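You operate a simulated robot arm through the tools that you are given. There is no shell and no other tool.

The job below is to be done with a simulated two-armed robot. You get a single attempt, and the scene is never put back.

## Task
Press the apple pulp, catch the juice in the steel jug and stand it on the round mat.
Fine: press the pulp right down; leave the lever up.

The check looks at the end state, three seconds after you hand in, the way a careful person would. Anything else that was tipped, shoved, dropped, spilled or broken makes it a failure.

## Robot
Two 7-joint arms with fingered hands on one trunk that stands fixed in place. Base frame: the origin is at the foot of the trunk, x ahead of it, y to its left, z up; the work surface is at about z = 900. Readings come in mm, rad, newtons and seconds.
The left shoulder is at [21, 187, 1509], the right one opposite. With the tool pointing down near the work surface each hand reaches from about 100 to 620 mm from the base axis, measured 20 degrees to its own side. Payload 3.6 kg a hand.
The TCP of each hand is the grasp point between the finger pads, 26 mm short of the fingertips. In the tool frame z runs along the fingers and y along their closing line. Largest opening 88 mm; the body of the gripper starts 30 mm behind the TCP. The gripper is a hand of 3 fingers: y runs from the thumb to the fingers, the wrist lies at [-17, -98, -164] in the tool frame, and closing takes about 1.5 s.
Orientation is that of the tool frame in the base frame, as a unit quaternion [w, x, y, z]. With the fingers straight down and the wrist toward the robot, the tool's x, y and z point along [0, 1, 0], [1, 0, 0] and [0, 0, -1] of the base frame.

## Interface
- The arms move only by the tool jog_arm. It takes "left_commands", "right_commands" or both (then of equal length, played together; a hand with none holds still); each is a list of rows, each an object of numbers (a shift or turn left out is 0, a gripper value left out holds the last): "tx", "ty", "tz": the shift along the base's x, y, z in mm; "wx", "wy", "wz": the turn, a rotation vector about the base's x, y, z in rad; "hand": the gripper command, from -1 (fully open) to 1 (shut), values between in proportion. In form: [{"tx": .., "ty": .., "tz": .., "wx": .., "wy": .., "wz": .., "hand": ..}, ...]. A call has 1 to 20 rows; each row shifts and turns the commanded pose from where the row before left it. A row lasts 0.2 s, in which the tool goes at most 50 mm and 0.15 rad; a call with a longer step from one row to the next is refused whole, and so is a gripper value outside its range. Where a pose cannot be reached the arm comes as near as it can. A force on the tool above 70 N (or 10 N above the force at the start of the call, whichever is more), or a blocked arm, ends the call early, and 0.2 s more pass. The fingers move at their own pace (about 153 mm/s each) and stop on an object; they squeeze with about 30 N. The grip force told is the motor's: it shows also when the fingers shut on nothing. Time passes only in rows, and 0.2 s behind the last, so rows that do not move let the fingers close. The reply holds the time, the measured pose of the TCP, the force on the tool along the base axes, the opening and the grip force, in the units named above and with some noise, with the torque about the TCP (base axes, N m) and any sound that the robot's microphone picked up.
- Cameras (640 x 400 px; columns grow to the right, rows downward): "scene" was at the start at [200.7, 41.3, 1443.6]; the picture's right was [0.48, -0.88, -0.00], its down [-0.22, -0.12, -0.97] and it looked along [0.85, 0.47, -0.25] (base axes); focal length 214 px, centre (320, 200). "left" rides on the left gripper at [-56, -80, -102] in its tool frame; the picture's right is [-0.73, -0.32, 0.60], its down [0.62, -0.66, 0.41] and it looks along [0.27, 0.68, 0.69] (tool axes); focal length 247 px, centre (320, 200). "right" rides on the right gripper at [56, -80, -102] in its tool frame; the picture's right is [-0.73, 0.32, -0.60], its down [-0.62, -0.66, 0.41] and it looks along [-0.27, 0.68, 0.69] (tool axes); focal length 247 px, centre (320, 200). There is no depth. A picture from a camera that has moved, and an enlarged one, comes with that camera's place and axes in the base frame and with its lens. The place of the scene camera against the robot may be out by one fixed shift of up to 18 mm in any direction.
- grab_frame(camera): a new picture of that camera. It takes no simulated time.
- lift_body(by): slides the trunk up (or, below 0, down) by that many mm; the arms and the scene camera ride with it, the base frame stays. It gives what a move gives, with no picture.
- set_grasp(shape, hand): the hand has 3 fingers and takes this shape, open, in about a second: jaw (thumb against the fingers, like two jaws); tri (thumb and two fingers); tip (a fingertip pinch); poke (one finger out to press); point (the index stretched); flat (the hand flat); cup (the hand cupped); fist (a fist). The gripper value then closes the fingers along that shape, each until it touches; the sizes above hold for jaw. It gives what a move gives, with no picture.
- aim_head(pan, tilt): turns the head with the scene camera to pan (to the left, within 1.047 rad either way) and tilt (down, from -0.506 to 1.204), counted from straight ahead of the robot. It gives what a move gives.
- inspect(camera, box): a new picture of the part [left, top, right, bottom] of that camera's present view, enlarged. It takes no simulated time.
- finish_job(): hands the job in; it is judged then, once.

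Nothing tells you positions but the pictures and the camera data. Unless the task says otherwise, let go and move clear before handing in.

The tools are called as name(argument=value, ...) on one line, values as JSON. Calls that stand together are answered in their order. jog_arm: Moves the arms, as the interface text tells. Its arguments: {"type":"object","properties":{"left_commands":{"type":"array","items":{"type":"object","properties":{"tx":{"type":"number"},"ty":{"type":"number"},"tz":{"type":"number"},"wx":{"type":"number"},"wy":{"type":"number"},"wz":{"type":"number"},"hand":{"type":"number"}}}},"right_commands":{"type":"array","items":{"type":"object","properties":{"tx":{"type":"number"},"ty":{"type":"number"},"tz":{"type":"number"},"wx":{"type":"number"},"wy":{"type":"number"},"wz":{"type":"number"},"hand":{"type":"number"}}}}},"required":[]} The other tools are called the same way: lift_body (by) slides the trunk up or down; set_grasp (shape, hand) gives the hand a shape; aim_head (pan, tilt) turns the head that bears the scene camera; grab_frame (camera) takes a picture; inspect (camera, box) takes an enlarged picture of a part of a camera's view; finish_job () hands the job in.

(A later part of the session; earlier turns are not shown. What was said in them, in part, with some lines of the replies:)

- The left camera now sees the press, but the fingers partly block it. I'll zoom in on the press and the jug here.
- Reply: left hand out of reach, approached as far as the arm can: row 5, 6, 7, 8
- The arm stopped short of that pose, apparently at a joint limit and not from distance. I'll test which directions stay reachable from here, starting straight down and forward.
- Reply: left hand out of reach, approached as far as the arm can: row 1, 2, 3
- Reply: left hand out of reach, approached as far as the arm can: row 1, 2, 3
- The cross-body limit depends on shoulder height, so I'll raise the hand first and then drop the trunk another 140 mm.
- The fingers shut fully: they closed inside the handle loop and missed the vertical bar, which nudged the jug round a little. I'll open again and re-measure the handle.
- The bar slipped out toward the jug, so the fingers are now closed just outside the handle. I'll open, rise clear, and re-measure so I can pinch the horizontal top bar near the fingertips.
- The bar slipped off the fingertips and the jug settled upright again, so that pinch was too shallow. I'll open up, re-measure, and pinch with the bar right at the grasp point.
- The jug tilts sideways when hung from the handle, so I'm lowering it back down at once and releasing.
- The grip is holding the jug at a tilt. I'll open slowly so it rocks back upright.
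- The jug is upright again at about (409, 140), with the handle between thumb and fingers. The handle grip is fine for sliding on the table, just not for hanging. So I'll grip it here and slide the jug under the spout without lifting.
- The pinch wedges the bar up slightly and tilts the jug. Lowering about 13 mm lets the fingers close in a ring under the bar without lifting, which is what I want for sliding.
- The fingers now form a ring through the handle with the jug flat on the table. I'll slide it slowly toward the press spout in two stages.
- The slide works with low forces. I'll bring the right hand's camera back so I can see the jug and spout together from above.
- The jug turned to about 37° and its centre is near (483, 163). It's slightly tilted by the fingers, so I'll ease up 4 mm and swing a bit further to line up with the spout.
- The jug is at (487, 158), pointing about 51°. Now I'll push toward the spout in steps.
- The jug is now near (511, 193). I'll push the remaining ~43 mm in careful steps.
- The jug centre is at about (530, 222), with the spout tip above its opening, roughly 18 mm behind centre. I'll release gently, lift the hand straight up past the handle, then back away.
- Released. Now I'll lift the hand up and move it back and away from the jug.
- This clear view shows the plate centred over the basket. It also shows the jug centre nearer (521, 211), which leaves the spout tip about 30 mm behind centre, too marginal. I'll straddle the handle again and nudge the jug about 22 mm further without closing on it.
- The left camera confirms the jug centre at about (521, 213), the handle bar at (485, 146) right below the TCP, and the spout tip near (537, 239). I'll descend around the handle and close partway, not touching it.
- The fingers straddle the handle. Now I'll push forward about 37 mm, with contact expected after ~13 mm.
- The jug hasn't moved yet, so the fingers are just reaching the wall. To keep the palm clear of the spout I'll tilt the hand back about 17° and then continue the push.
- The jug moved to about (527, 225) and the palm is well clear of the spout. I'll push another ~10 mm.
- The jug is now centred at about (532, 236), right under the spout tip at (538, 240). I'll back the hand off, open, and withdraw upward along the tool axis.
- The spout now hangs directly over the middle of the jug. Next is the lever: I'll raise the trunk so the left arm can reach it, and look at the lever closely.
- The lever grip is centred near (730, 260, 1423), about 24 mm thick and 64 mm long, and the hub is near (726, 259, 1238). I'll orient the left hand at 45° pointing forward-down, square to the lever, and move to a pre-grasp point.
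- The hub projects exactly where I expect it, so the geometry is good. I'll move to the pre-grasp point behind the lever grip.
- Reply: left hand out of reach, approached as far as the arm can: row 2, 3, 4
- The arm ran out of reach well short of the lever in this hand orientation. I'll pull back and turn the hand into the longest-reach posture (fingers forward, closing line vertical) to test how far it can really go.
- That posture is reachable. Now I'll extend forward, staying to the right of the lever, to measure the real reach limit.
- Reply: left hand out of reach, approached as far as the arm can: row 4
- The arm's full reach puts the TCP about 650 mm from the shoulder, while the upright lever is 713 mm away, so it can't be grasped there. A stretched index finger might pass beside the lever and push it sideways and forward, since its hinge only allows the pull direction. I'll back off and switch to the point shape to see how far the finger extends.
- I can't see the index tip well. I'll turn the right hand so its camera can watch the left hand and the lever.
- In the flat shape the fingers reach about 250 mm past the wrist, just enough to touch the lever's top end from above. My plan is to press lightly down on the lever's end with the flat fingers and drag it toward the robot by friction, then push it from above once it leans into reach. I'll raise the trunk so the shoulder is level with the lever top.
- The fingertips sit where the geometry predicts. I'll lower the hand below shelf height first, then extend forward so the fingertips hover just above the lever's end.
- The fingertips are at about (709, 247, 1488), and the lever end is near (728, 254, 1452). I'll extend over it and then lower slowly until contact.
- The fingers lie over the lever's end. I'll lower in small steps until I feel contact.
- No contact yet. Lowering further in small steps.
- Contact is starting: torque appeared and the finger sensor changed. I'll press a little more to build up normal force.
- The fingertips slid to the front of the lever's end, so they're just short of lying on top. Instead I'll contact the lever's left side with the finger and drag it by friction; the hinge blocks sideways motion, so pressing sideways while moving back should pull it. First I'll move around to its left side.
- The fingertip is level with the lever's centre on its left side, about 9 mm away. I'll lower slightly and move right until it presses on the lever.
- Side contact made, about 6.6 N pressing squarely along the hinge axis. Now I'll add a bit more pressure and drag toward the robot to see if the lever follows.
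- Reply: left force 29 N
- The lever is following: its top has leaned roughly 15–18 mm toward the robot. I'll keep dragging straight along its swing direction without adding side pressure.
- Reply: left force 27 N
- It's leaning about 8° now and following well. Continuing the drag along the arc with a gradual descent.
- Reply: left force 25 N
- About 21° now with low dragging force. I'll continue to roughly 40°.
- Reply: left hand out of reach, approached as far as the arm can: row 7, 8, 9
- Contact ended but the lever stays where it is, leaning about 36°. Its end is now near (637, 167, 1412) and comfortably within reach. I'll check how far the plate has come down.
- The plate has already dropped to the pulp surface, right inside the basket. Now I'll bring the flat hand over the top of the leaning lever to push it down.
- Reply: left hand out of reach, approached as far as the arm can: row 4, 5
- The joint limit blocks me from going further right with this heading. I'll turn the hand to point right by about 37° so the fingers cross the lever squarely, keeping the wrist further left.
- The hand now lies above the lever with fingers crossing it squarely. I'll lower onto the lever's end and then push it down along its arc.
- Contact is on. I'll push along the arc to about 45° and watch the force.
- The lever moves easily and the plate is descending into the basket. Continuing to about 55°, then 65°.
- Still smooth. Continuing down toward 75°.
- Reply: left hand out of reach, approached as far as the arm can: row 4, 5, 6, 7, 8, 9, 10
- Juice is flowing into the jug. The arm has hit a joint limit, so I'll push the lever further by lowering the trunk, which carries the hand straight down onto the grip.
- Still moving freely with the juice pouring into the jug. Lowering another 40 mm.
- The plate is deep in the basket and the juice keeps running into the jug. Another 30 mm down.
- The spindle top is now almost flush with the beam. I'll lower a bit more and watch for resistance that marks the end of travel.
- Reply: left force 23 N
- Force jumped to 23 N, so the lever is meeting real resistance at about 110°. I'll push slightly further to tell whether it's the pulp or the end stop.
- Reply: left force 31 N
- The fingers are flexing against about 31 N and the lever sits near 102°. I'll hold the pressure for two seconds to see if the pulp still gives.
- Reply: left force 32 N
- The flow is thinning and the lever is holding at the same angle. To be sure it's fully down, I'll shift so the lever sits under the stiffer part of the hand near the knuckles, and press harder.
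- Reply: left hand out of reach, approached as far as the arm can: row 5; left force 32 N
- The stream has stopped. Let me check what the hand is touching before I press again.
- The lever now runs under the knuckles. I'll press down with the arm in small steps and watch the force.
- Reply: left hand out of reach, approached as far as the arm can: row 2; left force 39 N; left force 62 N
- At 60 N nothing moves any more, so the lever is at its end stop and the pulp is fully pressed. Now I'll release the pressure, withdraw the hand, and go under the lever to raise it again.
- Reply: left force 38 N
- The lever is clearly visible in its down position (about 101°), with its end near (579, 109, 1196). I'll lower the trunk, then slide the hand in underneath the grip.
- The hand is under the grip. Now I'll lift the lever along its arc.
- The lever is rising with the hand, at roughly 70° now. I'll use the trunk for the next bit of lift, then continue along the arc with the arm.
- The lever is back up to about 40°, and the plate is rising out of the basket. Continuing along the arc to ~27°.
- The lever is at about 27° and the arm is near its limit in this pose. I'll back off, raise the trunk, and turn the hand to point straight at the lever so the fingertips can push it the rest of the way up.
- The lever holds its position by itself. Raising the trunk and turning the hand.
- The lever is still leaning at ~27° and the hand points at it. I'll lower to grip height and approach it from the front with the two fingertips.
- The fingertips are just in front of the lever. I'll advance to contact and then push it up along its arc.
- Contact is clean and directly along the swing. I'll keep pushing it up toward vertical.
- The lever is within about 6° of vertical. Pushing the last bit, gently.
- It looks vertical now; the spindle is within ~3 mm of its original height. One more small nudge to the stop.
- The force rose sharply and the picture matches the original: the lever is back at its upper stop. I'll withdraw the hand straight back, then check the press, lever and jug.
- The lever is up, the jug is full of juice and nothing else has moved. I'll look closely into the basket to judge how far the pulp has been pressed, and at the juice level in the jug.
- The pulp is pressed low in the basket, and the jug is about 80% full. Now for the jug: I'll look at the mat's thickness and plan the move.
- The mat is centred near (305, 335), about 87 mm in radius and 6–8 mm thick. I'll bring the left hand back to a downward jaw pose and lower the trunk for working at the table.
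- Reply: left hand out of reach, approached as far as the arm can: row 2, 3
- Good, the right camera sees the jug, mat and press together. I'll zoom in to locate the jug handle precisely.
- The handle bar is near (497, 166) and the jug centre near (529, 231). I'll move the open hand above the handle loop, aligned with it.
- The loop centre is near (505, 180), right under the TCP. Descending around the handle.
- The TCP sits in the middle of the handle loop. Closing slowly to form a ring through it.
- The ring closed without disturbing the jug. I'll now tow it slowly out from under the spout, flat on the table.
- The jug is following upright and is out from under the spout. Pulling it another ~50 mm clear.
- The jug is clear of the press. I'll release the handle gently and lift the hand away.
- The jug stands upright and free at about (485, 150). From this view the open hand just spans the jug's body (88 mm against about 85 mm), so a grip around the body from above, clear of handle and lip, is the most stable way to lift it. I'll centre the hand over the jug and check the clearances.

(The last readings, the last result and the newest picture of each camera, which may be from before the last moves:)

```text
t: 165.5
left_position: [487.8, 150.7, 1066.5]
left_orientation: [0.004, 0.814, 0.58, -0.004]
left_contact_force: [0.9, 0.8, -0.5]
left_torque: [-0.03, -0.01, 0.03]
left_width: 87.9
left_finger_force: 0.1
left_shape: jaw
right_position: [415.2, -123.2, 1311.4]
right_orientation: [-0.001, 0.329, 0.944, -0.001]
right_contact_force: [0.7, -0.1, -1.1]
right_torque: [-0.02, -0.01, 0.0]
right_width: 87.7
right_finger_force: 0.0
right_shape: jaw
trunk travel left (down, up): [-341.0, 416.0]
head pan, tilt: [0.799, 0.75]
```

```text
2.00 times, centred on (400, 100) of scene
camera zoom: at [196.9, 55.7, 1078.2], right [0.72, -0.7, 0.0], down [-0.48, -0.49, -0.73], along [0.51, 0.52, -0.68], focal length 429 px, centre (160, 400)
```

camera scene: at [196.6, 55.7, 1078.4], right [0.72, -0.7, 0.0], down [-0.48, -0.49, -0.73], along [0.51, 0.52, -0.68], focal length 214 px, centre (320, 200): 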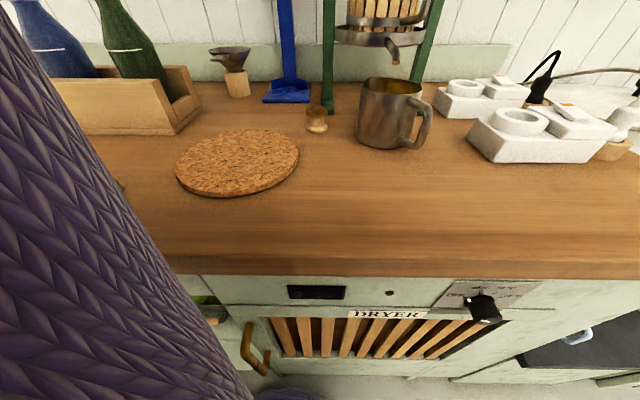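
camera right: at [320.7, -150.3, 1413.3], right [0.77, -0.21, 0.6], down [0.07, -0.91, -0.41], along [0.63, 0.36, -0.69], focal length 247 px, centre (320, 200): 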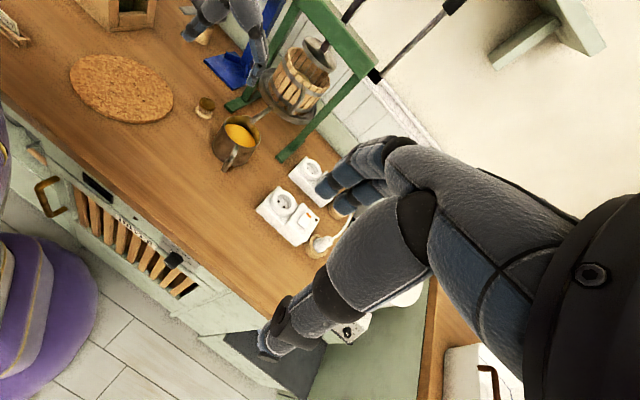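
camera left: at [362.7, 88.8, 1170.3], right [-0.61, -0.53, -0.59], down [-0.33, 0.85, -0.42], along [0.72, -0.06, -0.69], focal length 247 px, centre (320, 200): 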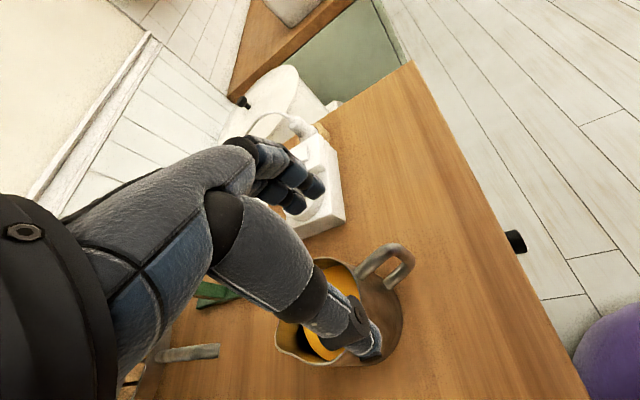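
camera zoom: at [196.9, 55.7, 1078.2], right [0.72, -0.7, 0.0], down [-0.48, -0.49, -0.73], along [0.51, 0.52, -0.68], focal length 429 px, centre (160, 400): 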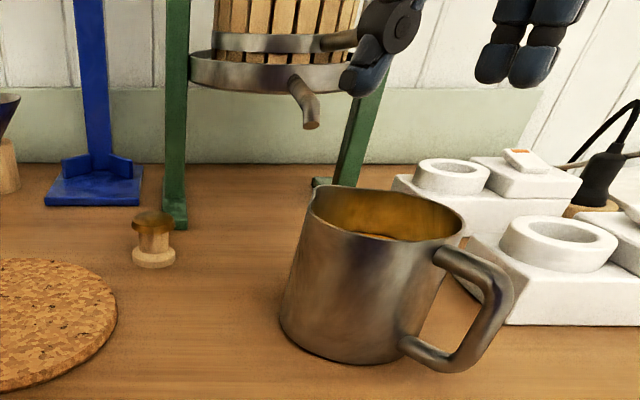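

All three cameras agree on a jug centre of about (485.5, 152). I'll shift ~2 mm and descend until the fingertips are just above the rim, then check both sides.

jog_arm(left_commands=[{"tx": -1.8, "ty": 1, "tz": -12}, {"tz": -15}, {"tz": -10}, {}])

inspect(camera="right", box=[170, 100, 270, 185])

inspect(camera="left", box=[230, 180, 430, 380])

inspect(camera="scene", box=[330, 30, 490, 200])

```text
t: 166.5
left_position: [484.9, 152.5, 1028.8]
left_orientation: [0.004, 0.815, 0.58, -0.003]
left_contact_force: [0.2, 0.3, 0.4]
left_torque: [0.01, 0.01, -0.02]
left_width: 87.5
left_finger_force: 0.0
left_shape: jaw
right_position: [414.9, -122.5, 1311.5]
right_orientation: [0.0, 0.328, 0.945, -0.001]
right_contact_force: [0.0, 0.4, 0.7]
right_torque: [-0.01, -0.05, 0.03]
right_width: 87.8
right_finger_force: 0.0
right_shape: jaw
trunk travel left (down, up): [-341.0, 416.0]
head pan, tilt: [0.799, 0.75]
```

```text
4.71 times, centred on (220, 142) of right
camera zoom: at [321.3, -150.1, 1412.9], right [0.77, -0.21, 0.6], down [0.07, -0.91, -0.41], along [0.63, 0.36, -0.69], focal length 1162 px, centre (791, 471)
```

zoom: 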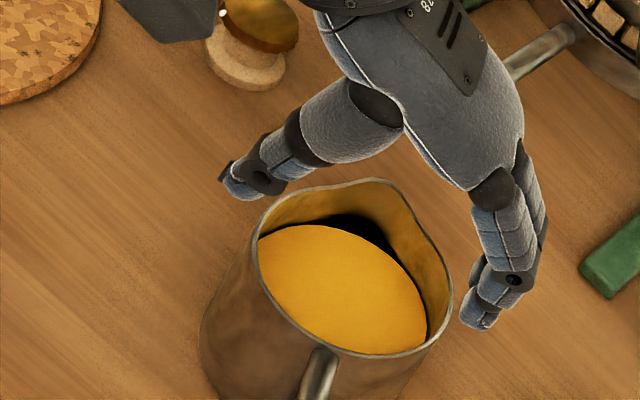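

```text
2.00 times, centred on (330, 280) of left
camera zoom: at [391.7, 125.4, 1131.8], right [-0.54, -0.6, -0.59], down [-0.42, 0.8, -0.42], along [0.73, 0.03, -0.69], focal length 494 px, centre (300, 40)
```

zoom: 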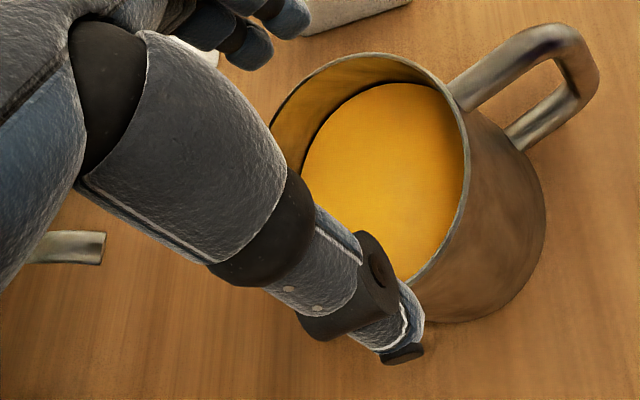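

```text
2.35 times, centred on (410, 115) of scene
camera zoom: at [196.8, 55.7, 1078.2], right [0.72, -0.7, 0.0], down [-0.48, -0.49, -0.73], along [0.51, 0.52, -0.68], focal length 505 px, centre (108, 400)
```

zoom: 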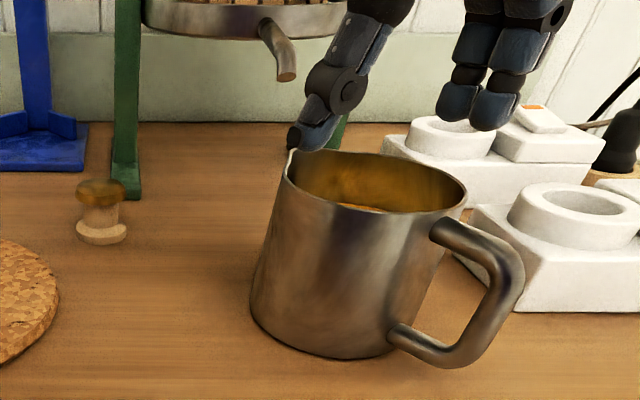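

Both sides look clear by a few millimetres. I'll descend slowly past the rim, watching for contact.

jog_arm(left_commands=[{"tx": 0.8, "ty": -0.9, "tz": -6}, {"tz": -6}, {"tz": -6}, {}])

inspect(camera="right", box=[170, 100, 270, 185])

inspect(camera="left", box=[230, 180, 430, 380])

```text
t: 167.5
left_position: [486.7, 150.9, 1010.8]
left_orientation: [0.004, 0.815, 0.58, -0.002]
left_contact_force: [0.7, 0.0, 0.0]
left_torque: [0.0, -0.01, 0.0]
left_width: 87.7
left_finger_force: 0.0
left_shape: jaw
right_position: [415.3, -122.4, 1310.5]
right_orientation: [-0.001, 0.329, 0.944, -0.001]
right_contact_force: [0.1, -0.5, -0.1]
right_torque: [0.01, -0.02, -0.03]
right_width: 87.3
right_finger_force: 0.1
right_shape: jaw
trunk travel left (down, up): [-341.0, 416.0]
head pan, tilt: [0.799, 0.75]
```

```text
4.71 times, centred on (220, 142) of right
camera zoom: at [321.3, -150.1, 1412.8], right [0.77, -0.21, 0.6], down [0.07, -0.91, -0.41], along [0.63, 0.36, -0.69], focal length 1162 px, centre (791, 471)
```

zoom: 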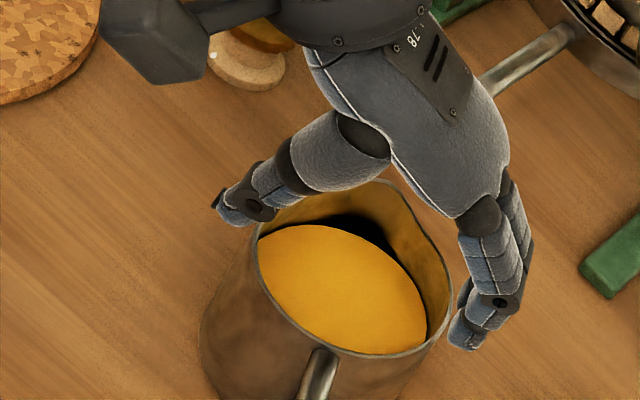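

```text
2.00 times, centred on (330, 280) of left
camera zoom: at [393.3, 124.6, 1114.8], right [-0.54, -0.6, -0.59], down [-0.43, 0.8, -0.42], along [0.73, 0.03, -0.69], focal length 494 px, centre (300, 40)
```

zoom: 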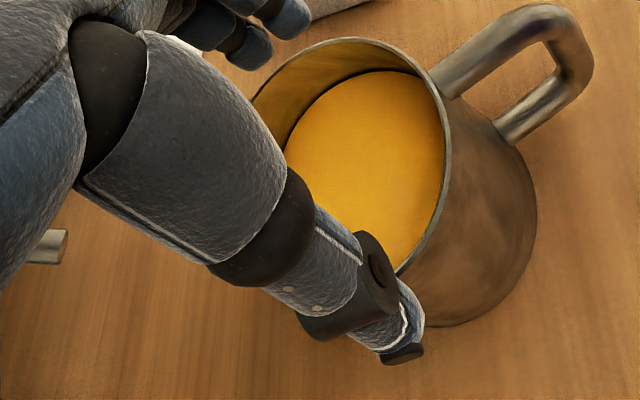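

No contact, and the tips are now just below rim level on both sides. Continuing down in small steps.

jog_arm(left_commands=[{"tz": -6}, {"tz": -6}, {"tz": -6}, {}])

inspect(camera="right", box=[170, 100, 270, 185])

inspect(camera="scene", box=[330, 30, 490, 200])

```text
t: 168.5
left_position: [486.7, 150.5, 993.4]
left_orientation: [0.005, 0.815, 0.58, -0.003]
left_contact_force: [0.1, 0.1, 4.8]
left_torque: [0.0, -0.01, -0.01]
left_width: 88.0
left_finger_force: 0.0
left_shape: jaw
right_position: [416.4, -123.1, 1311.2]
right_orientation: [0.0, 0.329, 0.944, -0.001]
right_contact_force: [0.1, -0.3, 0.1]
right_torque: [-0.02, 0.01, 0.0]
right_width: 87.7
right_finger_force: 0.0
right_shape: jaw
trunk travel left (down, up): [-341.0, 416.0]
head pan, tilt: [0.799, 0.75]
```

```text
4.71 times, centred on (220, 142) of right
camera zoom: at [321.3, -150.2, 1412.9], right [0.77, -0.21, 0.6], down [0.07, -0.91, -0.41], along [0.63, 0.36, -0.69], focal length 1162 px, centre (791, 471)
```

zoom: 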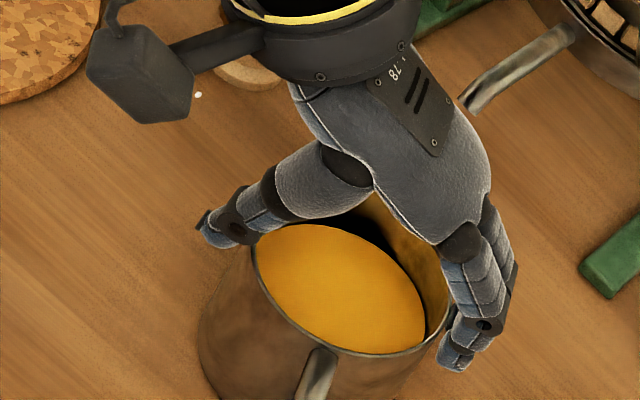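

```text
2.35 times, centred on (410, 115) of scene
camera zoom: at [196.8, 55.6, 1078.3], right [0.72, -0.7, 0.0], down [-0.48, -0.49, -0.73], along [0.51, 0.52, -0.68], focal length 505 px, centre (108, 400)
```

zoom: 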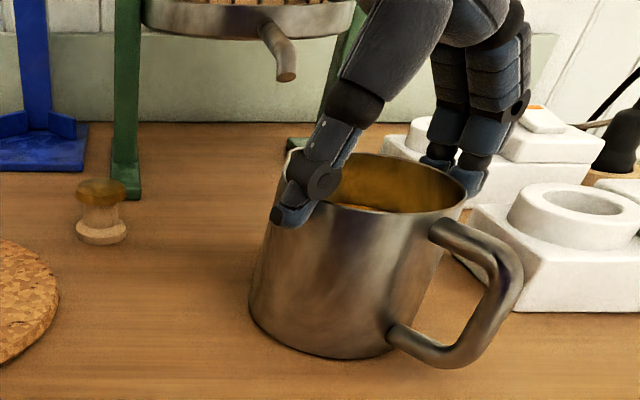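

A light contact (about 5 N) appeared as a finger joint brushes the rim. I'll go down a few more millimetres carefully.

jog_arm(left_commands=[{"tz": -4}, {}])

inspect(camera="left", box=[230, 180, 430, 380])

inspect(camera="scene", box=[360, 60, 460, 170])

```text
t: 169.1
left_position: [488.0, 149.8, 990.5]
left_orientation: [0.004, 0.815, 0.58, -0.002]
left_contact_force: [0.5, 0.4, 5.8]
left_torque: [-0.04, 0.0, -0.03]
left_width: 87.7
left_finger_force: 0.0
left_shape: jaw
right_position: [414.5, -123.0, 1311.5]
right_orientation: [0.001, 0.329, 0.944, 0.0]
right_contact_force: [0.7, -0.6, -0.5]
right_torque: [0.0, -0.01, 0.03]
right_width: 88.0
right_finger_force: 0.0
right_shape: jaw
trunk travel left (down, up): [-341.0, 416.0]
head pan, tilt: [0.799, 0.75]
```

```text
2.00 times, centred on (330, 280) of left
camera zoom: at [393.1, 124.3, 1093.0], right [-0.54, -0.6, -0.59], down [-0.42, 0.8, -0.42], along [0.73, 0.03, -0.69], focal length 494 px, centre (300, 40)
```

zoom: 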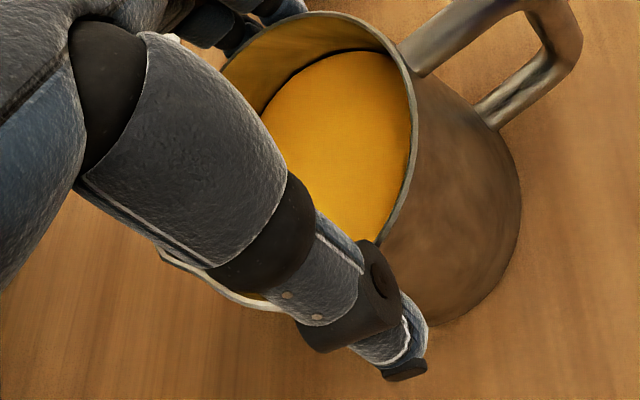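

```text
3.64 times, centred on (410, 115) of scene
camera zoom: at [196.5, 55.6, 1078.3], right [0.72, -0.7, 0.0], down [-0.48, -0.49, -0.73], along [0.51, 0.52, -0.68], focal length 780 px, centre (-7, 509)
```

zoom: 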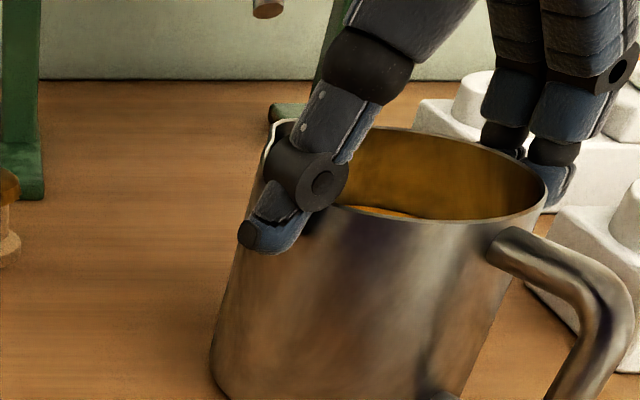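

The thumb joint is now at the rim, with about 20 mm of thumb and fingers outside the wall on opposite sides. That's enough overlap. I'll ease up 2 mm, close the grip, and check the force.

jog_arm(left_commands=[{"tz": 2}, {"hand": -0.8}, {"hand": -0.5}, {"hand": 0.0}, {"hand": 0.5}, {"hand": 1.0}, {}, {}])

inspect(camera="scene", box=[340, 40, 480, 190])

inspect(camera="right", box=[170, 100, 270, 185])

```text
t: 170.9
left_position: [487.0, 150.3, 990.7]
left_orientation: [0.003, 0.814, 0.581, -0.003]
left_contact_force: [-0.8, -0.4, -0.1]
left_torque: [0.09, 0.19, 0.02]
left_width: 82.0
left_finger_force: 29.8
left_shape: jaw
right_position: [414.8, -122.0, 1311.2]
right_orientation: [0.0, 0.329, 0.944, -0.001]
right_contact_force: [-0.2, 0.5, 0.2]
right_torque: [0.03, 0.01, -0.01]
right_width: 87.5
right_finger_force: 0.0
right_shape: jaw
trunk travel left (down, up): [-341.0, 416.0]
head pan, tilt: [0.799, 0.75]
```

```text
2.67 times, centred on (410, 115) of scene
camera zoom: at [196.9, 55.8, 1078.2], right [0.72, -0.7, 0.0], down [-0.48, -0.49, -0.73], along [0.51, 0.52, -0.68], focal length 572 px, centre (80, 427)
```

zoom: 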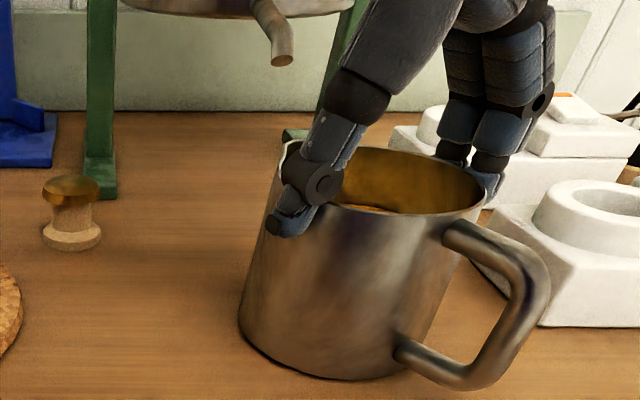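

```text
4.71 times, centred on (220, 142) of right
camera zoom: at [321.5, -150.1, 1412.8], right [0.77, -0.21, 0.6], down [0.07, -0.91, -0.41], along [0.63, 0.36, -0.69], focal length 1162 px, centre (791, 471)
```

zoom: 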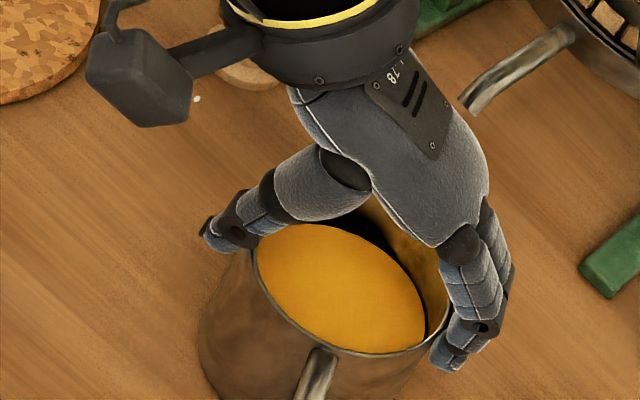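

The hand grips the body at 82 mm with full force. Test lift of a few millimetres.

jog_arm(left_commands=[{"tz": 1.5}, {"tz": 1.5}, {"tz": 2}, {}])

inspect(camera="scene", box=[340, 40, 480, 190])

inspect(camera="right", box=[170, 100, 270, 185])

```text
t: 171.9
left_position: [487.0, 151.3, 995.6]
left_orientation: [0.005, 0.815, 0.58, -0.003]
left_contact_force: [0.2, 0.1, -5.3]
left_torque: [-0.01, 0.01, -0.01]
left_width: 82.1
left_finger_force: 29.6
left_shape: jaw
right_position: [416.2, -124.0, 1311.9]
right_orientation: [-0.001, 0.329, 0.944, -0.001]
right_contact_force: [0.0, -0.5, 0.3]
right_torque: [-0.03, 0.02, 0.0]
right_width: 87.7
right_finger_force: 0.0
right_shape: jaw
trunk travel left (down, up): [-341.0, 416.0]
head pan, tilt: [0.799, 0.75]
```

```text
2.67 times, centred on (410, 115) of scene
camera zoom: at [197.2, 55.9, 1078.1], right [0.72, -0.7, 0.0], down [-0.48, -0.49, -0.73], along [0.51, 0.52, -0.68], focal length 572 px, centre (80, 427)
```

zoom: 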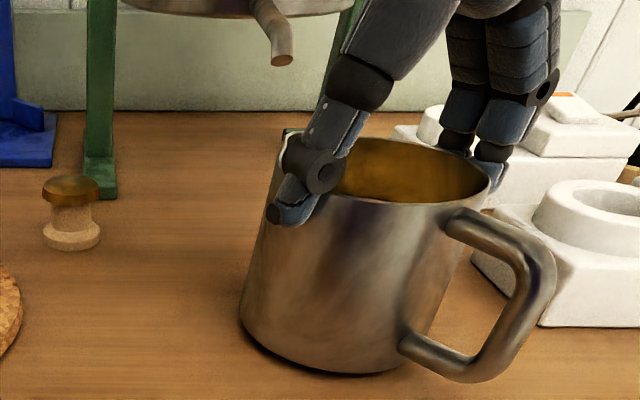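

```text
4.71 times, centred on (220, 142) of right
camera zoom: at [321.9, -149.9, 1412.7], right [0.77, -0.21, 0.6], down [0.07, -0.91, -0.41], along [0.63, 0.36, -0.69], focal length 1162 px, centre (791, 471)
```

zoom: 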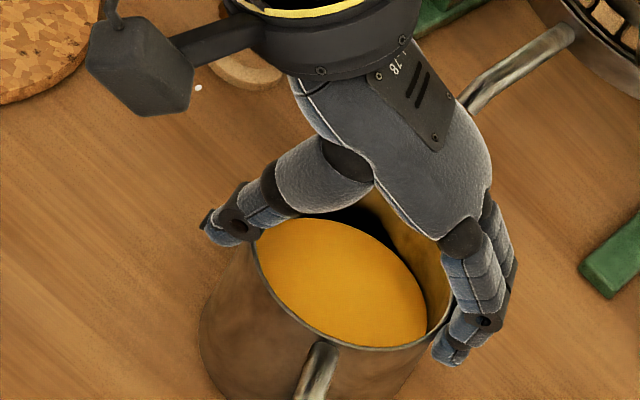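

The jug is lifted level and carried (about 5.3 N). I'll raise it 20 mm more and move it slowly toward the mat, checking midway.

jog_arm(left_commands=[{"tz": 4}, {"tz": 5}, {"tz": 6}, {"tz": 5}, {"tx": -3, "ty": 3}, {"tx": -5, "ty": 5}, {"tx": -6, "ty": 6}, {"tx": -6, "ty": 6}, {"tx": -6, "ty": 6}, {"tx": -6, "ty": 6}, {"tx": -6, "ty": 6}, {"tx": -6, "ty": 6}, {"tx": -6, "ty": 6}, {"tx": -6, "ty": 6}, {"tx": -6, "ty": 6}, {"tx": -4, "ty": 4}, {"tx": -2, "ty": 2}, {}])

grab_frame(camera="scene")

inspect(camera="right", box=[60, 30, 280, 200])

```text
t: 175.7
left_position: [419.8, 219.8, 1015.1]
left_orientation: [0.003, 0.814, 0.58, -0.003]
left_contact_force: [-0.4, 0.1, -5.8]
left_torque: [0.0, 0.03, 0.0]
left_width: 81.9
left_finger_force: 30.0
left_shape: jaw
right_position: [416.0, -121.2, 1311.2]
right_orientation: [0.0, 0.329, 0.944, -0.001]
right_contact_force: [0.7, 0.0, -0.6]
right_torque: [0.0, 0.01, -0.04]
right_width: 87.7
right_finger_force: 0.0
right_shape: jaw
trunk travel left (down, up): [-341.0, 416.0]
head pan, tilt: [0.799, 0.75]
```

```text
taken
camera scene: at [197.2, 55.9, 1078.1], right [0.72, -0.7, 0.0], down [-0.48, -0.49, -0.73], along [0.51, 0.52, -0.68], focal length 214 px, centre (320, 200)
```

scene: 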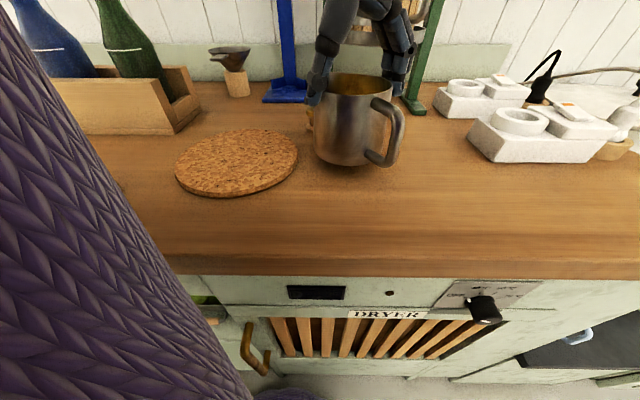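

```text
2.35 times, centred on (170, 115) of right
camera zoom: at [321.8, -149.9, 1412.7], right [0.77, -0.21, 0.6], down [0.07, -0.91, -0.41], along [0.63, 0.36, -0.69], focal length 581 px, centre (673, 400)
```

zoom: 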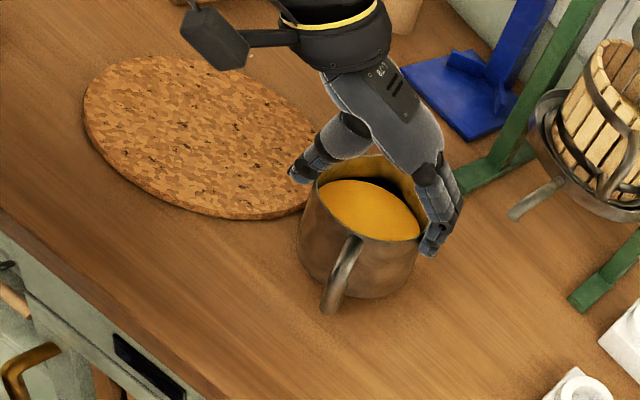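

Level and stable, halfway there. Continuing to the mat's centre.

jog_arm(left_commands=[{"tx": -3, "ty": 3}, {"tx": -5, "ty": 5}, {"tx": -6, "ty": 6}, {"tx": -6, "ty": 6}, {"tx": -6, "ty": 6}, {"tx": -6, "ty": 6}, {"tx": -6, "ty": 6}, {"tx": -6, "ty": 6}, {"tx": -6, "ty": 6}, {"tx": -6, "ty": 6}, {"tx": -6, "ty": 6}, {"tx": -6, "ty": 6}, {"tx": -6, "ty": 6}, {"tx": -6, "ty": 6}, {"tx": -6, "ty": 6}, {"tx": -6, "ty": 6}, {"tx": -6, "ty": 6}, {"tx": -6, "ty": 6}, {"tx": -4, "ty": 4}, {"tx": -2, "ty": 2}])

grab_frame(camera="scene")

inspect(camera="right", box=[40, 0, 260, 170])

```text
t: 179.9
left_position: [343.3, 343.7, 1013.1]
left_orientation: [0.004, 0.815, 0.58, -0.004]
left_contact_force: [-0.3, 0.3, -6.3]
left_torque: [-0.04, -0.02, 0.02]
left_width: 81.8
left_finger_force: 30.4
left_shape: jaw
left hand out of reach, approached as far as the arm can: row 8, 9, 10, 11, 12, 13, 14, 16, 18
right_position: [415.9, -121.5, 1312.3]
right_orientation: [0.0, 0.329, 0.944, -0.001]
right_contact_force: [1.2, -0.1, 0.0]
right_torque: [0.0, -0.03, -0.02]
right_width: 87.6
right_finger_force: 0.0
right_shape: jaw
trunk travel left (down, up): [-341.0, 416.0]
head pan, tilt: [0.799, 0.75]
```

```text
taken
camera scene: at [197.0, 56.0, 1078.1], right [0.72, -0.7, 0.0], down [-0.48, -0.49, -0.73], along [0.51, 0.52, -0.68], focal length 214 px, centre (320, 200)
```

scene: 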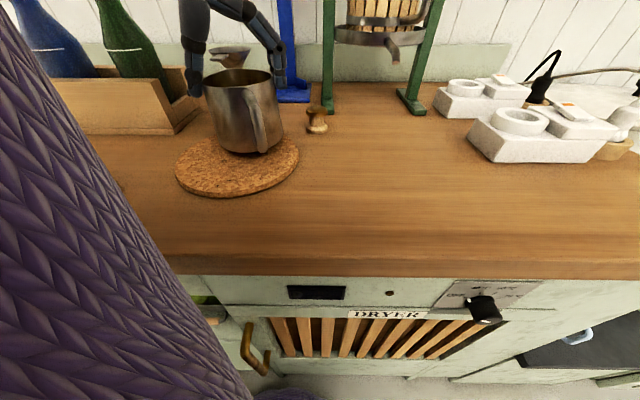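

```text
2.35 times, centred on (150, 85) of right
camera zoom: at [321.6, -149.7, 1412.8], right [0.77, -0.21, 0.6], down [0.07, -0.91, -0.41], along [0.63, 0.36, -0.69], focal length 581 px, centre (720, 471)
```

zoom: 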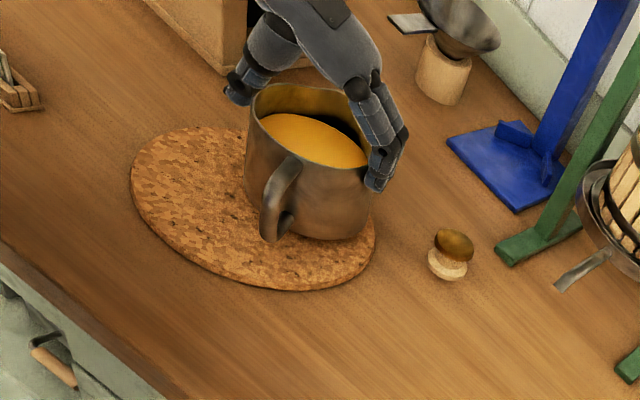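

I've hit the near-side reach limit; the jug is over the mat but about 38 mm off its centre. Turning the hand clockwise moves the wrist outward, so I'll rotate slowly with the jug held and then bring it nearer the centre.

jog_arm(left_commands=[{"wz": -0.05}, {"wz": -0.07}, {"wz": -0.07}, {"wz": -0.07}, {"wz": -0.07}, {"wz": -0.07}, {"wz": -0.05}, {"tx": -3, "ty": -0.6}, {"tx": -5, "ty": -1.2}, {"tx": -5, "ty": -1.2}, {"tx": -5, "ty": -1.2}, {"tx": -5, "ty": -1.2}, {"tx": -5, "ty": -1.2}, {"tx": -5, "ty": -1.2}, {"tx": -3, "ty": -0.6}, {}])

grab_frame(camera="scene")

inspect(camera="right", box=[40, 0, 260, 170])

```text
t: 183.3
left_position: [306.0, 334.2, 1013.1]
left_orientation: [0.003, 0.923, 0.384, -0.004]
left_contact_force: [0.0, 0.5, -6.4]
left_torque: [-0.02, -0.04, 0.02]
left_width: 82.1
left_finger_force: 29.7
left_shape: jaw
right_position: [415.6, -122.2, 1311.4]
right_orientation: [-0.001, 0.329, 0.944, -0.001]
right_contact_force: [-0.2, -1.1, 0.5]
right_torque: [-0.01, 0.0, 0.03]
right_width: 87.4
right_finger_force: 0.0
right_shape: jaw
trunk travel left (down, up): [-341.0, 416.0]
head pan, tilt: [0.799, 0.75]
```

```text
taken
camera scene: at [197.1, 56.0, 1078.1], right [0.72, -0.7, 0.0], down [-0.48, -0.49, -0.73], along [0.51, 0.52, -0.68], focal length 214 px, centre (320, 200)
```

scene: 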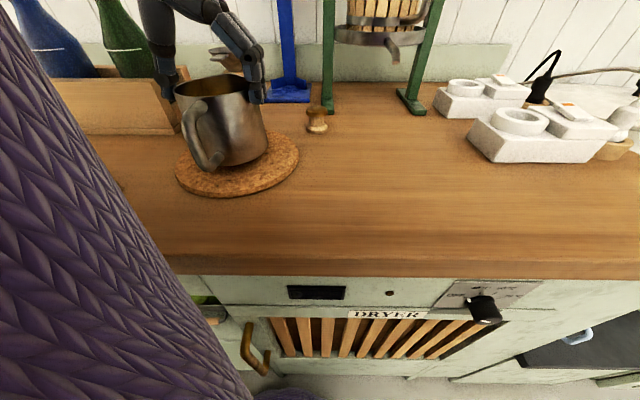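

```text
2.35 times, centred on (150, 85) of right
camera zoom: at [321.6, -149.7, 1412.8], right [0.77, -0.21, 0.6], down [0.07, -0.91, -0.41], along [0.63, 0.36, -0.69], focal length 581 px, centre (720, 471)
```

zoom: 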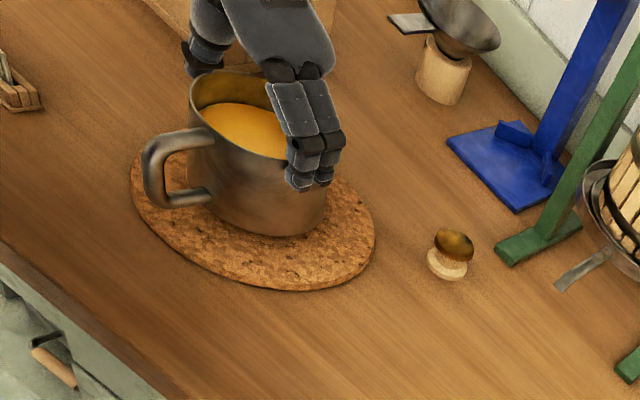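

The jug is now over the mat's centre. I'll lower it slowly until the mat takes its weight.

jog_arm(left_commands=[{"tz": -3}, {"tz": -3}, {"tz": -3}, {"tz": -2}, {}])

jog_arm(left_commands=[{"tz": -2}, {}])

inspect(camera="scene", box=[150, 60, 330, 220])

```text
t: 184.5
left_position: [306.8, 334.1, 1002.6]
left_orientation: [0.002, 0.923, 0.384, -0.004]
left_contact_force: [-0.4, -0.3, -5.3]
left_torque: [-0.01, 0.01, -0.01]
left_width: 82.1
left_finger_force: 30.0
left_shape: jaw
right_position: [415.9, -122.1, 1311.0]
right_orientation: [0.0, 0.329, 0.944, 0.0]
right_contact_force: [-0.5, 0.9, -0.4]
right_torque: [-0.01, -0.02, -0.02]
right_width: 87.8
right_finger_force: 0.0
right_shape: jaw
trunk travel left (down, up): [-341.0, 416.0]
head pan, tilt: [0.799, 0.75]
```

```text
t: 185.1
left_position: [306.7, 335.4, 1001.6]
left_orientation: [0.003, 0.924, 0.382, -0.003]
left_contact_force: [-0.3, -1.2, 3.9]
left_torque: [0.26, 0.28, 0.01]
left_width: 82.0
left_finger_force: 29.6
left_shape: jaw
right_position: [415.3, -122.8, 1311.6]
right_orientation: [0.0, 0.329, 0.944, 0.0]
right_contact_force: [0.2, 0.4, 0.0]
right_torque: [0.03, 0.02, 0.03]
right_width: 87.6
right_finger_force: 0.0
right_shape: jaw
trunk travel left (down, up): [-341.0, 416.0]
head pan, tilt: [0.799, 0.75]
```

```text
2.50 times, centred on (240, 140) of scene
camera zoom: at [196.6, 55.5, 1078.4], right [0.72, -0.7, 0.0], down [-0.48, -0.49, -0.73], along [0.51, 0.52, -0.68], focal length 536 px, centre (520, 350)
```

zoom: 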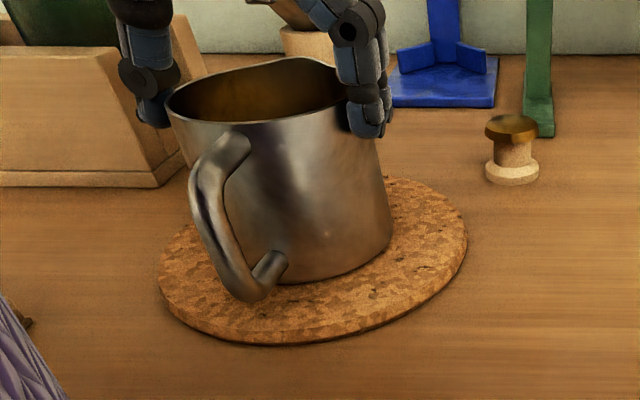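

The mat has taken the weight: the force flipped to about +4 N, and the jug stands flat on the mat. I'll relax slightly and open the hand slowly.

jog_arm(left_commands=[{"tz": 0.8}, {"hand": 0.0}, {"hand": -0.7}, {"hand": -0.9}, {"hand": -1}, {}, {}, {}])

inspect(camera="scene", box=[150, 60, 330, 220])

inspect(camera="right", box=[70, 0, 200, 120])

```text
t: 186.9
left_position: [305.3, 334.4, 1001.8]
left_orientation: [0.003, 0.923, 0.384, -0.005]
left_contact_force: [-0.6, -0.9, -2.0]
left_torque: [0.08, 0.06, 0.02]
left_width: 87.7
left_finger_force: 0.1
left_shape: jaw
right_position: [415.9, -122.6, 1311.6]
right_orientation: [0.001, 0.329, 0.945, -0.001]
right_contact_force: [0.0, -0.7, 0.6]
right_torque: [0.01, -0.05, -0.02]
right_width: 87.7
right_finger_force: 0.0
right_shape: jaw
trunk travel left (down, up): [-341.0, 416.0]
head pan, tilt: [0.799, 0.75]
```

```text
2.50 times, centred on (240, 140) of scene
camera zoom: at [196.9, 55.8, 1078.2], right [0.72, -0.7, 0.0], down [-0.48, -0.49, -0.73], along [0.51, 0.52, -0.68], focal length 536 px, centre (520, 350)
```

zoom: 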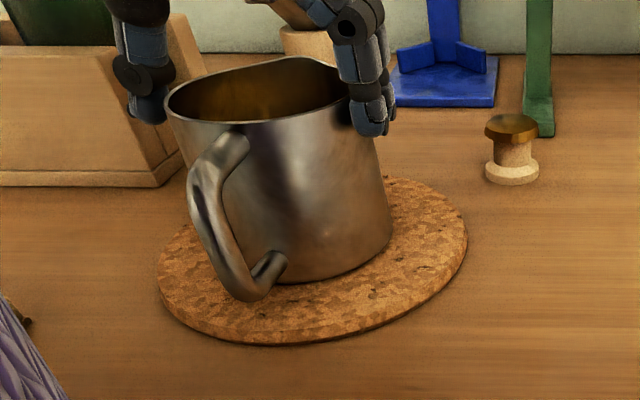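

```text
3.33 times, centred on (135, 60) of right
camera zoom: at [321.5, -150.0, 1412.8], right [0.77, -0.21, 0.6], down [0.07, -0.91, -0.41], along [0.63, 0.36, -0.69], focal length 823 px, centre (937, 667)
```

zoom: 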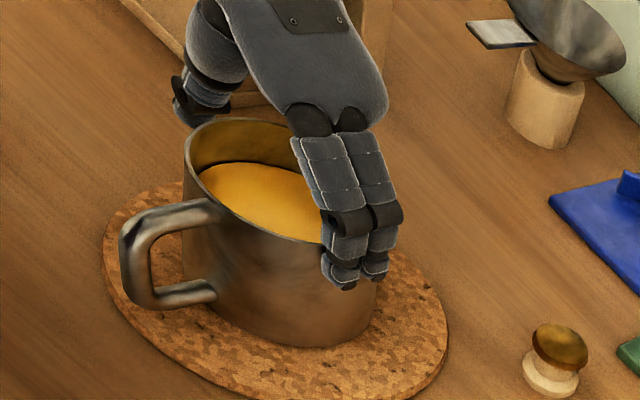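

Released. Lifting the hand straight up in small steps, watching that the jug isn't dragged along.

jog_arm(left_commands=[{"tz": 2}, {"tz": 3}, {}])

inspect(camera="scene", box=[150, 60, 330, 220])

```text
t: 187.7
left_position: [306.5, 333.5, 1007.0]
left_orientation: [0.003, 0.923, 0.384, -0.004]
left_contact_force: [0.4, -0.8, -1.6]
left_torque: [-0.01, 0.03, -0.01]
left_width: 88.2
left_finger_force: 0.0
left_shape: jaw
right_position: [416.5, -124.0, 1310.9]
right_orientation: [-0.001, 0.329, 0.944, -0.002]
right_contact_force: [0.2, -0.7, 0.7]
right_torque: [0.01, 0.02, 0.02]
right_width: 87.7
right_finger_force: 0.0
right_shape: jaw
trunk travel left (down, up): [-341.0, 416.0]
head pan, tilt: [0.799, 0.75]
```

```text
2.50 times, centred on (240, 140) of scene
camera zoom: at [196.9, 55.8, 1078.2], right [0.72, -0.7, 0.0], down [-0.48, -0.49, -0.73], along [0.51, 0.52, -0.68], focal length 536 px, centre (520, 350)
```

zoom: 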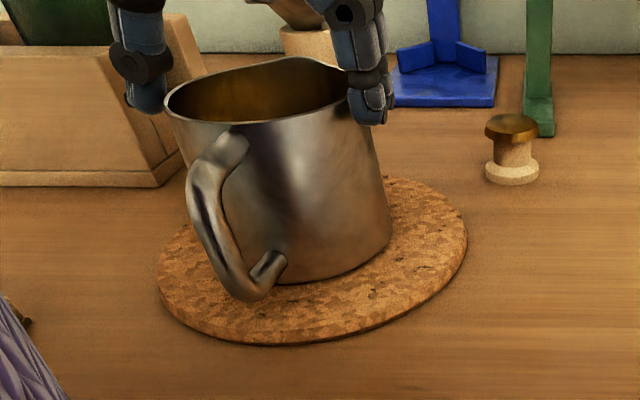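

The jug stays put while the fingers slide up. Continuing upward until well clear.

jog_arm(left_commands=[{"tz": 4}, {"tz": 5}, {"tz": 6}, {"tz": 8}, {"tz": 12}, {"tz": 20}, {"tz": 25}, {"tz": 30}, {"tz": 30}])

grab_frame(camera="scene")

inspect(camera="scene", box=[150, 60, 330, 220])

inspect(camera="right", box=[70, 0, 200, 120])

```text
t: 189.7
left_position: [306.2, 333.6, 1146.1]
left_orientation: [0.002, 0.924, 0.383, -0.005]
left_contact_force: [0.6, 0.0, -0.2]
left_torque: [-0.04, -0.04, -0.02]
left_width: 87.9
left_finger_force: 0.1
left_shape: jaw
right_position: [415.9, -122.0, 1311.5]
right_orientation: [-0.001, 0.329, 0.944, -0.001]
right_contact_force: [1.2, 0.3, -0.4]
right_torque: [0.01, -0.04, 0.0]
right_width: 87.7
right_finger_force: 0.1
right_shape: jaw
trunk travel left (down, up): [-341.0, 416.0]
head pan, tilt: [0.799, 0.75]
```

```text
taken
camera scene: at [196.7, 55.8, 1078.2], right [0.72, -0.7, 0.0], down [-0.48, -0.49, -0.73], along [0.51, 0.52, -0.68], focal length 214 px, centre (320, 200)
```

scene: 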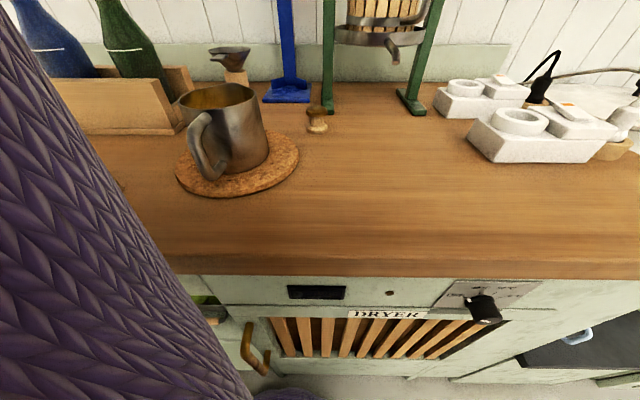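

```text
2.50 times, centred on (240, 140) of scene
camera zoom: at [196.7, 55.8, 1078.2], right [0.72, -0.7, 0.0], down [-0.48, -0.49, -0.73], along [0.51, 0.52, -0.68], focal length 536 px, centre (520, 350)
```

zoom: 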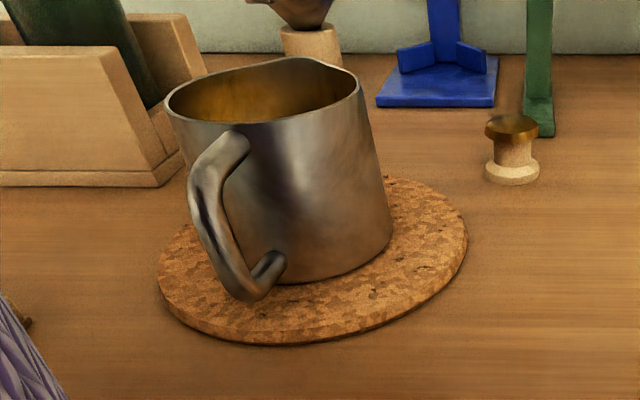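

```text
3.33 times, centred on (135, 60) of right
camera zoom: at [321.2, -150.0, 1412.9], right [0.77, -0.21, 0.6], down [0.07, -0.91, -0.41], along [0.63, 0.36, -0.69], focal length 823 px, centre (937, 667)
```

zoom: 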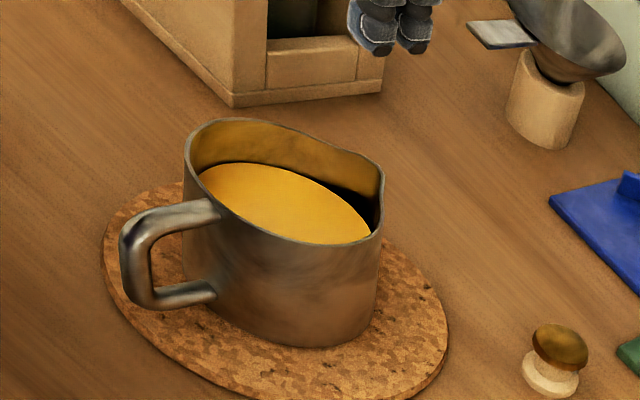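

The jug stands level on the mat, full of juice. I'll raise the trunk and move the hands clear, then do a final check of the press, lever, table and surroundings.

lift_body(by=200)

aim_head(pan=0.5, tilt=0.55)

grab_frame(camera="scene")

inspect(camera="right", box=[60, 30, 300, 230])

inspect(camera="scene", box=[180, 60, 400, 280])

```text
t: 191.9
left_position: [306.7, 335.2, 1346.5]
left_orientation: [0.003, 0.923, 0.384, -0.005]
left_contact_force: [0.2, -0.3, -0.1]
left_torque: [0.01, -0.04, 0.02]
left_width: 88.1
left_finger_force: 0.1
left_shape: jaw
right_position: [415.3, -122.8, 1510.8]
right_orientation: [0.0, 0.329, 0.944, -0.001]
right_contact_force: [0.1, -0.2, -0.4]
right_torque: [-0.02, -0.02, 0.01]
right_width: 87.9
right_finger_force: 0.0
right_shape: jaw
trunk travel left (down, up): [-541.0, 216.0]
head pan, tilt: [0.799, 0.75]
```

```text
t: 192.7
left_position: [306.8, 334.8, 1346.7]
left_orientation: [0.004, 0.924, 0.383, -0.003]
left_contact_force: [0.2, 0.1, -0.1]
left_torque: [-0.01, 0.0, 0.01]
left_width: 87.9
left_finger_force: 0.0
left_shape: jaw
right_position: [416.5, -123.5, 1510.9]
right_orientation: [0.0, 0.329, 0.944, -0.001]
right_contact_force: [0.1, 0.1, 0.6]
right_torque: [-0.02, 0.0, 0.02]
right_width: 87.8
right_finger_force: 0.1
right_shape: jaw
trunk travel left (down, up): [-541.0, 216.0]
head pan, tilt: [0.499, 0.55]
```

```text
taken
camera scene: at [200.0, 39.5, 1305.9], right [0.48, -0.88, 0.0], down [-0.46, -0.25, -0.85], along [0.75, 0.41, -0.52], focal length 214 px, centre (320, 200)
```

scene: 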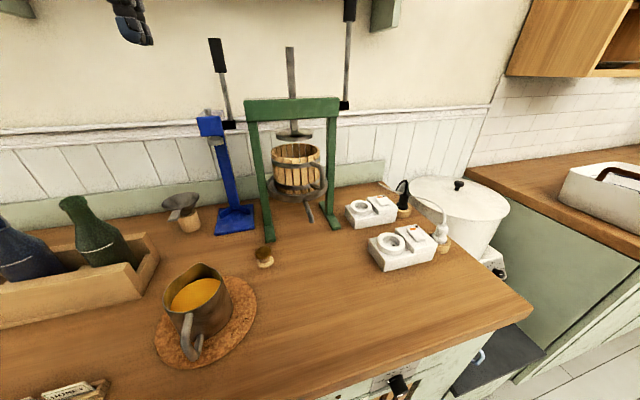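

```text
2.00 times, centred on (180, 130) of right
camera zoom: at [321.2, -150.0, 1612.9], right [0.77, -0.21, 0.6], down [0.07, -0.91, -0.41], along [0.63, 0.36, -0.69], focal length 494 px, centre (600, 340)
```

zoom: 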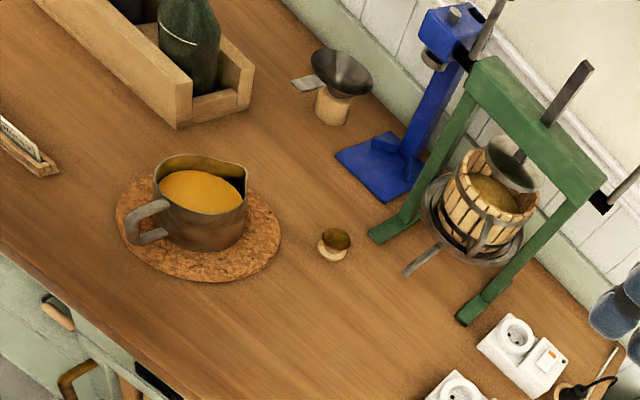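

```text
1.82 times, centred on (290, 170) of scene
camera zoom: at [200.0, 39.5, 1305.9], right [0.48, -0.88, 0.0], down [-0.46, -0.25, -0.85], along [0.75, 0.41, -0.52], focal length 390 px, centre (374, 254)
```

zoom: 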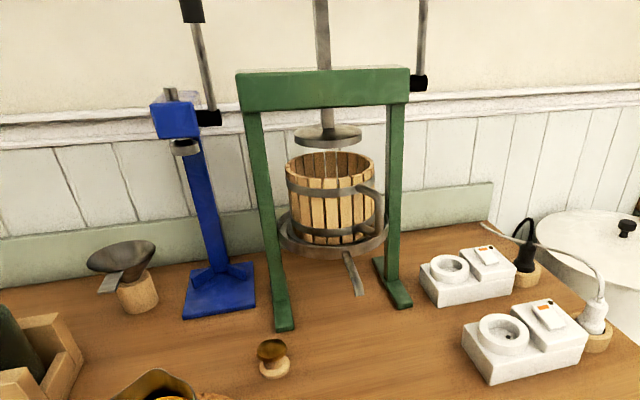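

Everything looks in order: the lever is upright, the plate is raised, there's no spill under the spout, and the jug is on the mat. One last close look at the pulp in the basket and at the jug on the mat.

inspect(camera="right", box=[260, 90, 340, 170])

inspect(camera="right", box=[110, 90, 220, 190])

inspect(camera="scene", box=[250, 0, 370, 130])

```text
5.00 times, centred on (300, 130) of right
camera zoom: at [321.2, -150.0, 1612.9], right [0.77, -0.21, 0.6], down [0.07, -0.91, -0.41], along [0.63, 0.36, -0.69], focal length 1235 px, centre (420, 550)
```

zoom: 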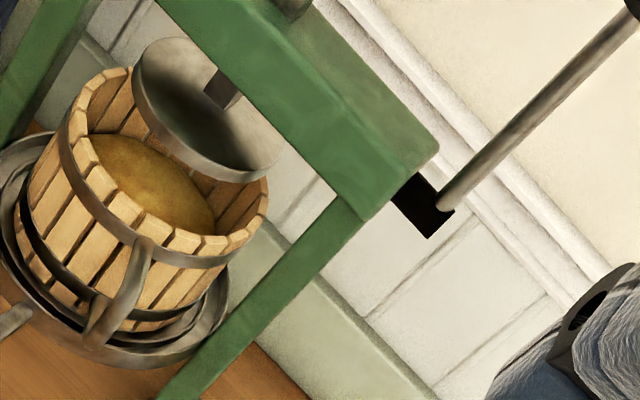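

```text
4.00 times, centred on (165, 140) of right
camera zoom: at [321.2, -150.0, 1612.9], right [0.77, -0.21, 0.6], down [0.07, -0.91, -0.41], along [0.63, 0.36, -0.69], focal length 988 px, centre (940, 440)
```

zoom: 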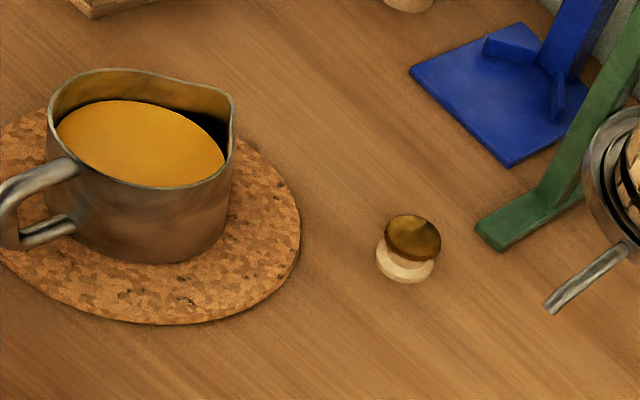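

```text
3.08 times, centred on (310, 65) of scene
camera zoom: at [200.0, 39.5, 1305.9], right [0.48, -0.88, 0.0], down [-0.46, -0.25, -0.85], along [0.75, 0.41, -0.52], focal length 660 px, centre (351, 615)
```

zoom: 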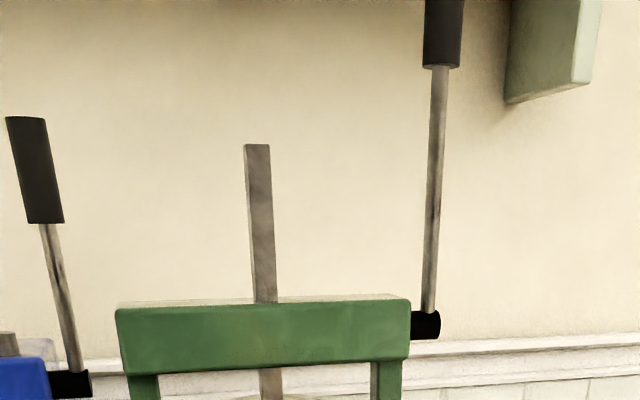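

The pulp is pressed down to a thin cake well below the rim, and the plate and lever are back up. The jug stands upright and full near the centre of the mat. Both hands are empty and well clear, and nothing else has moved, so I'm handing the job in.

finish_job()

```text
The job is handed in.
```

The job is handed in. The pulp is pressed, the juice is in the steel jug, and the jug stands upright near the centre of the round mat. I haven't been told the result of the check.

- **Pulp:** I pushed the lever down about 101° from upright. It did not move further at about 60 N, so I took that as its end stop. The pulp now sits well below the basket rim, roughly half its original depth.
- **Lever:** It is back up against its upper stop, with the plate raised.
- **Juice:** The jug is roughly 80% full, and I saw no spill on the table or under the spout.
- **Jug:** I could not lift it safely by the handle. While it was empty I slid it under the spout on the table; it tilted a few times as I worked out a grip, but never fell over. Once it was full I slid it out and carried it to the mat gripped around the body.
- **Everything else:** The other objects looked unmoved in the final pictures, and both hands are empty and clear.
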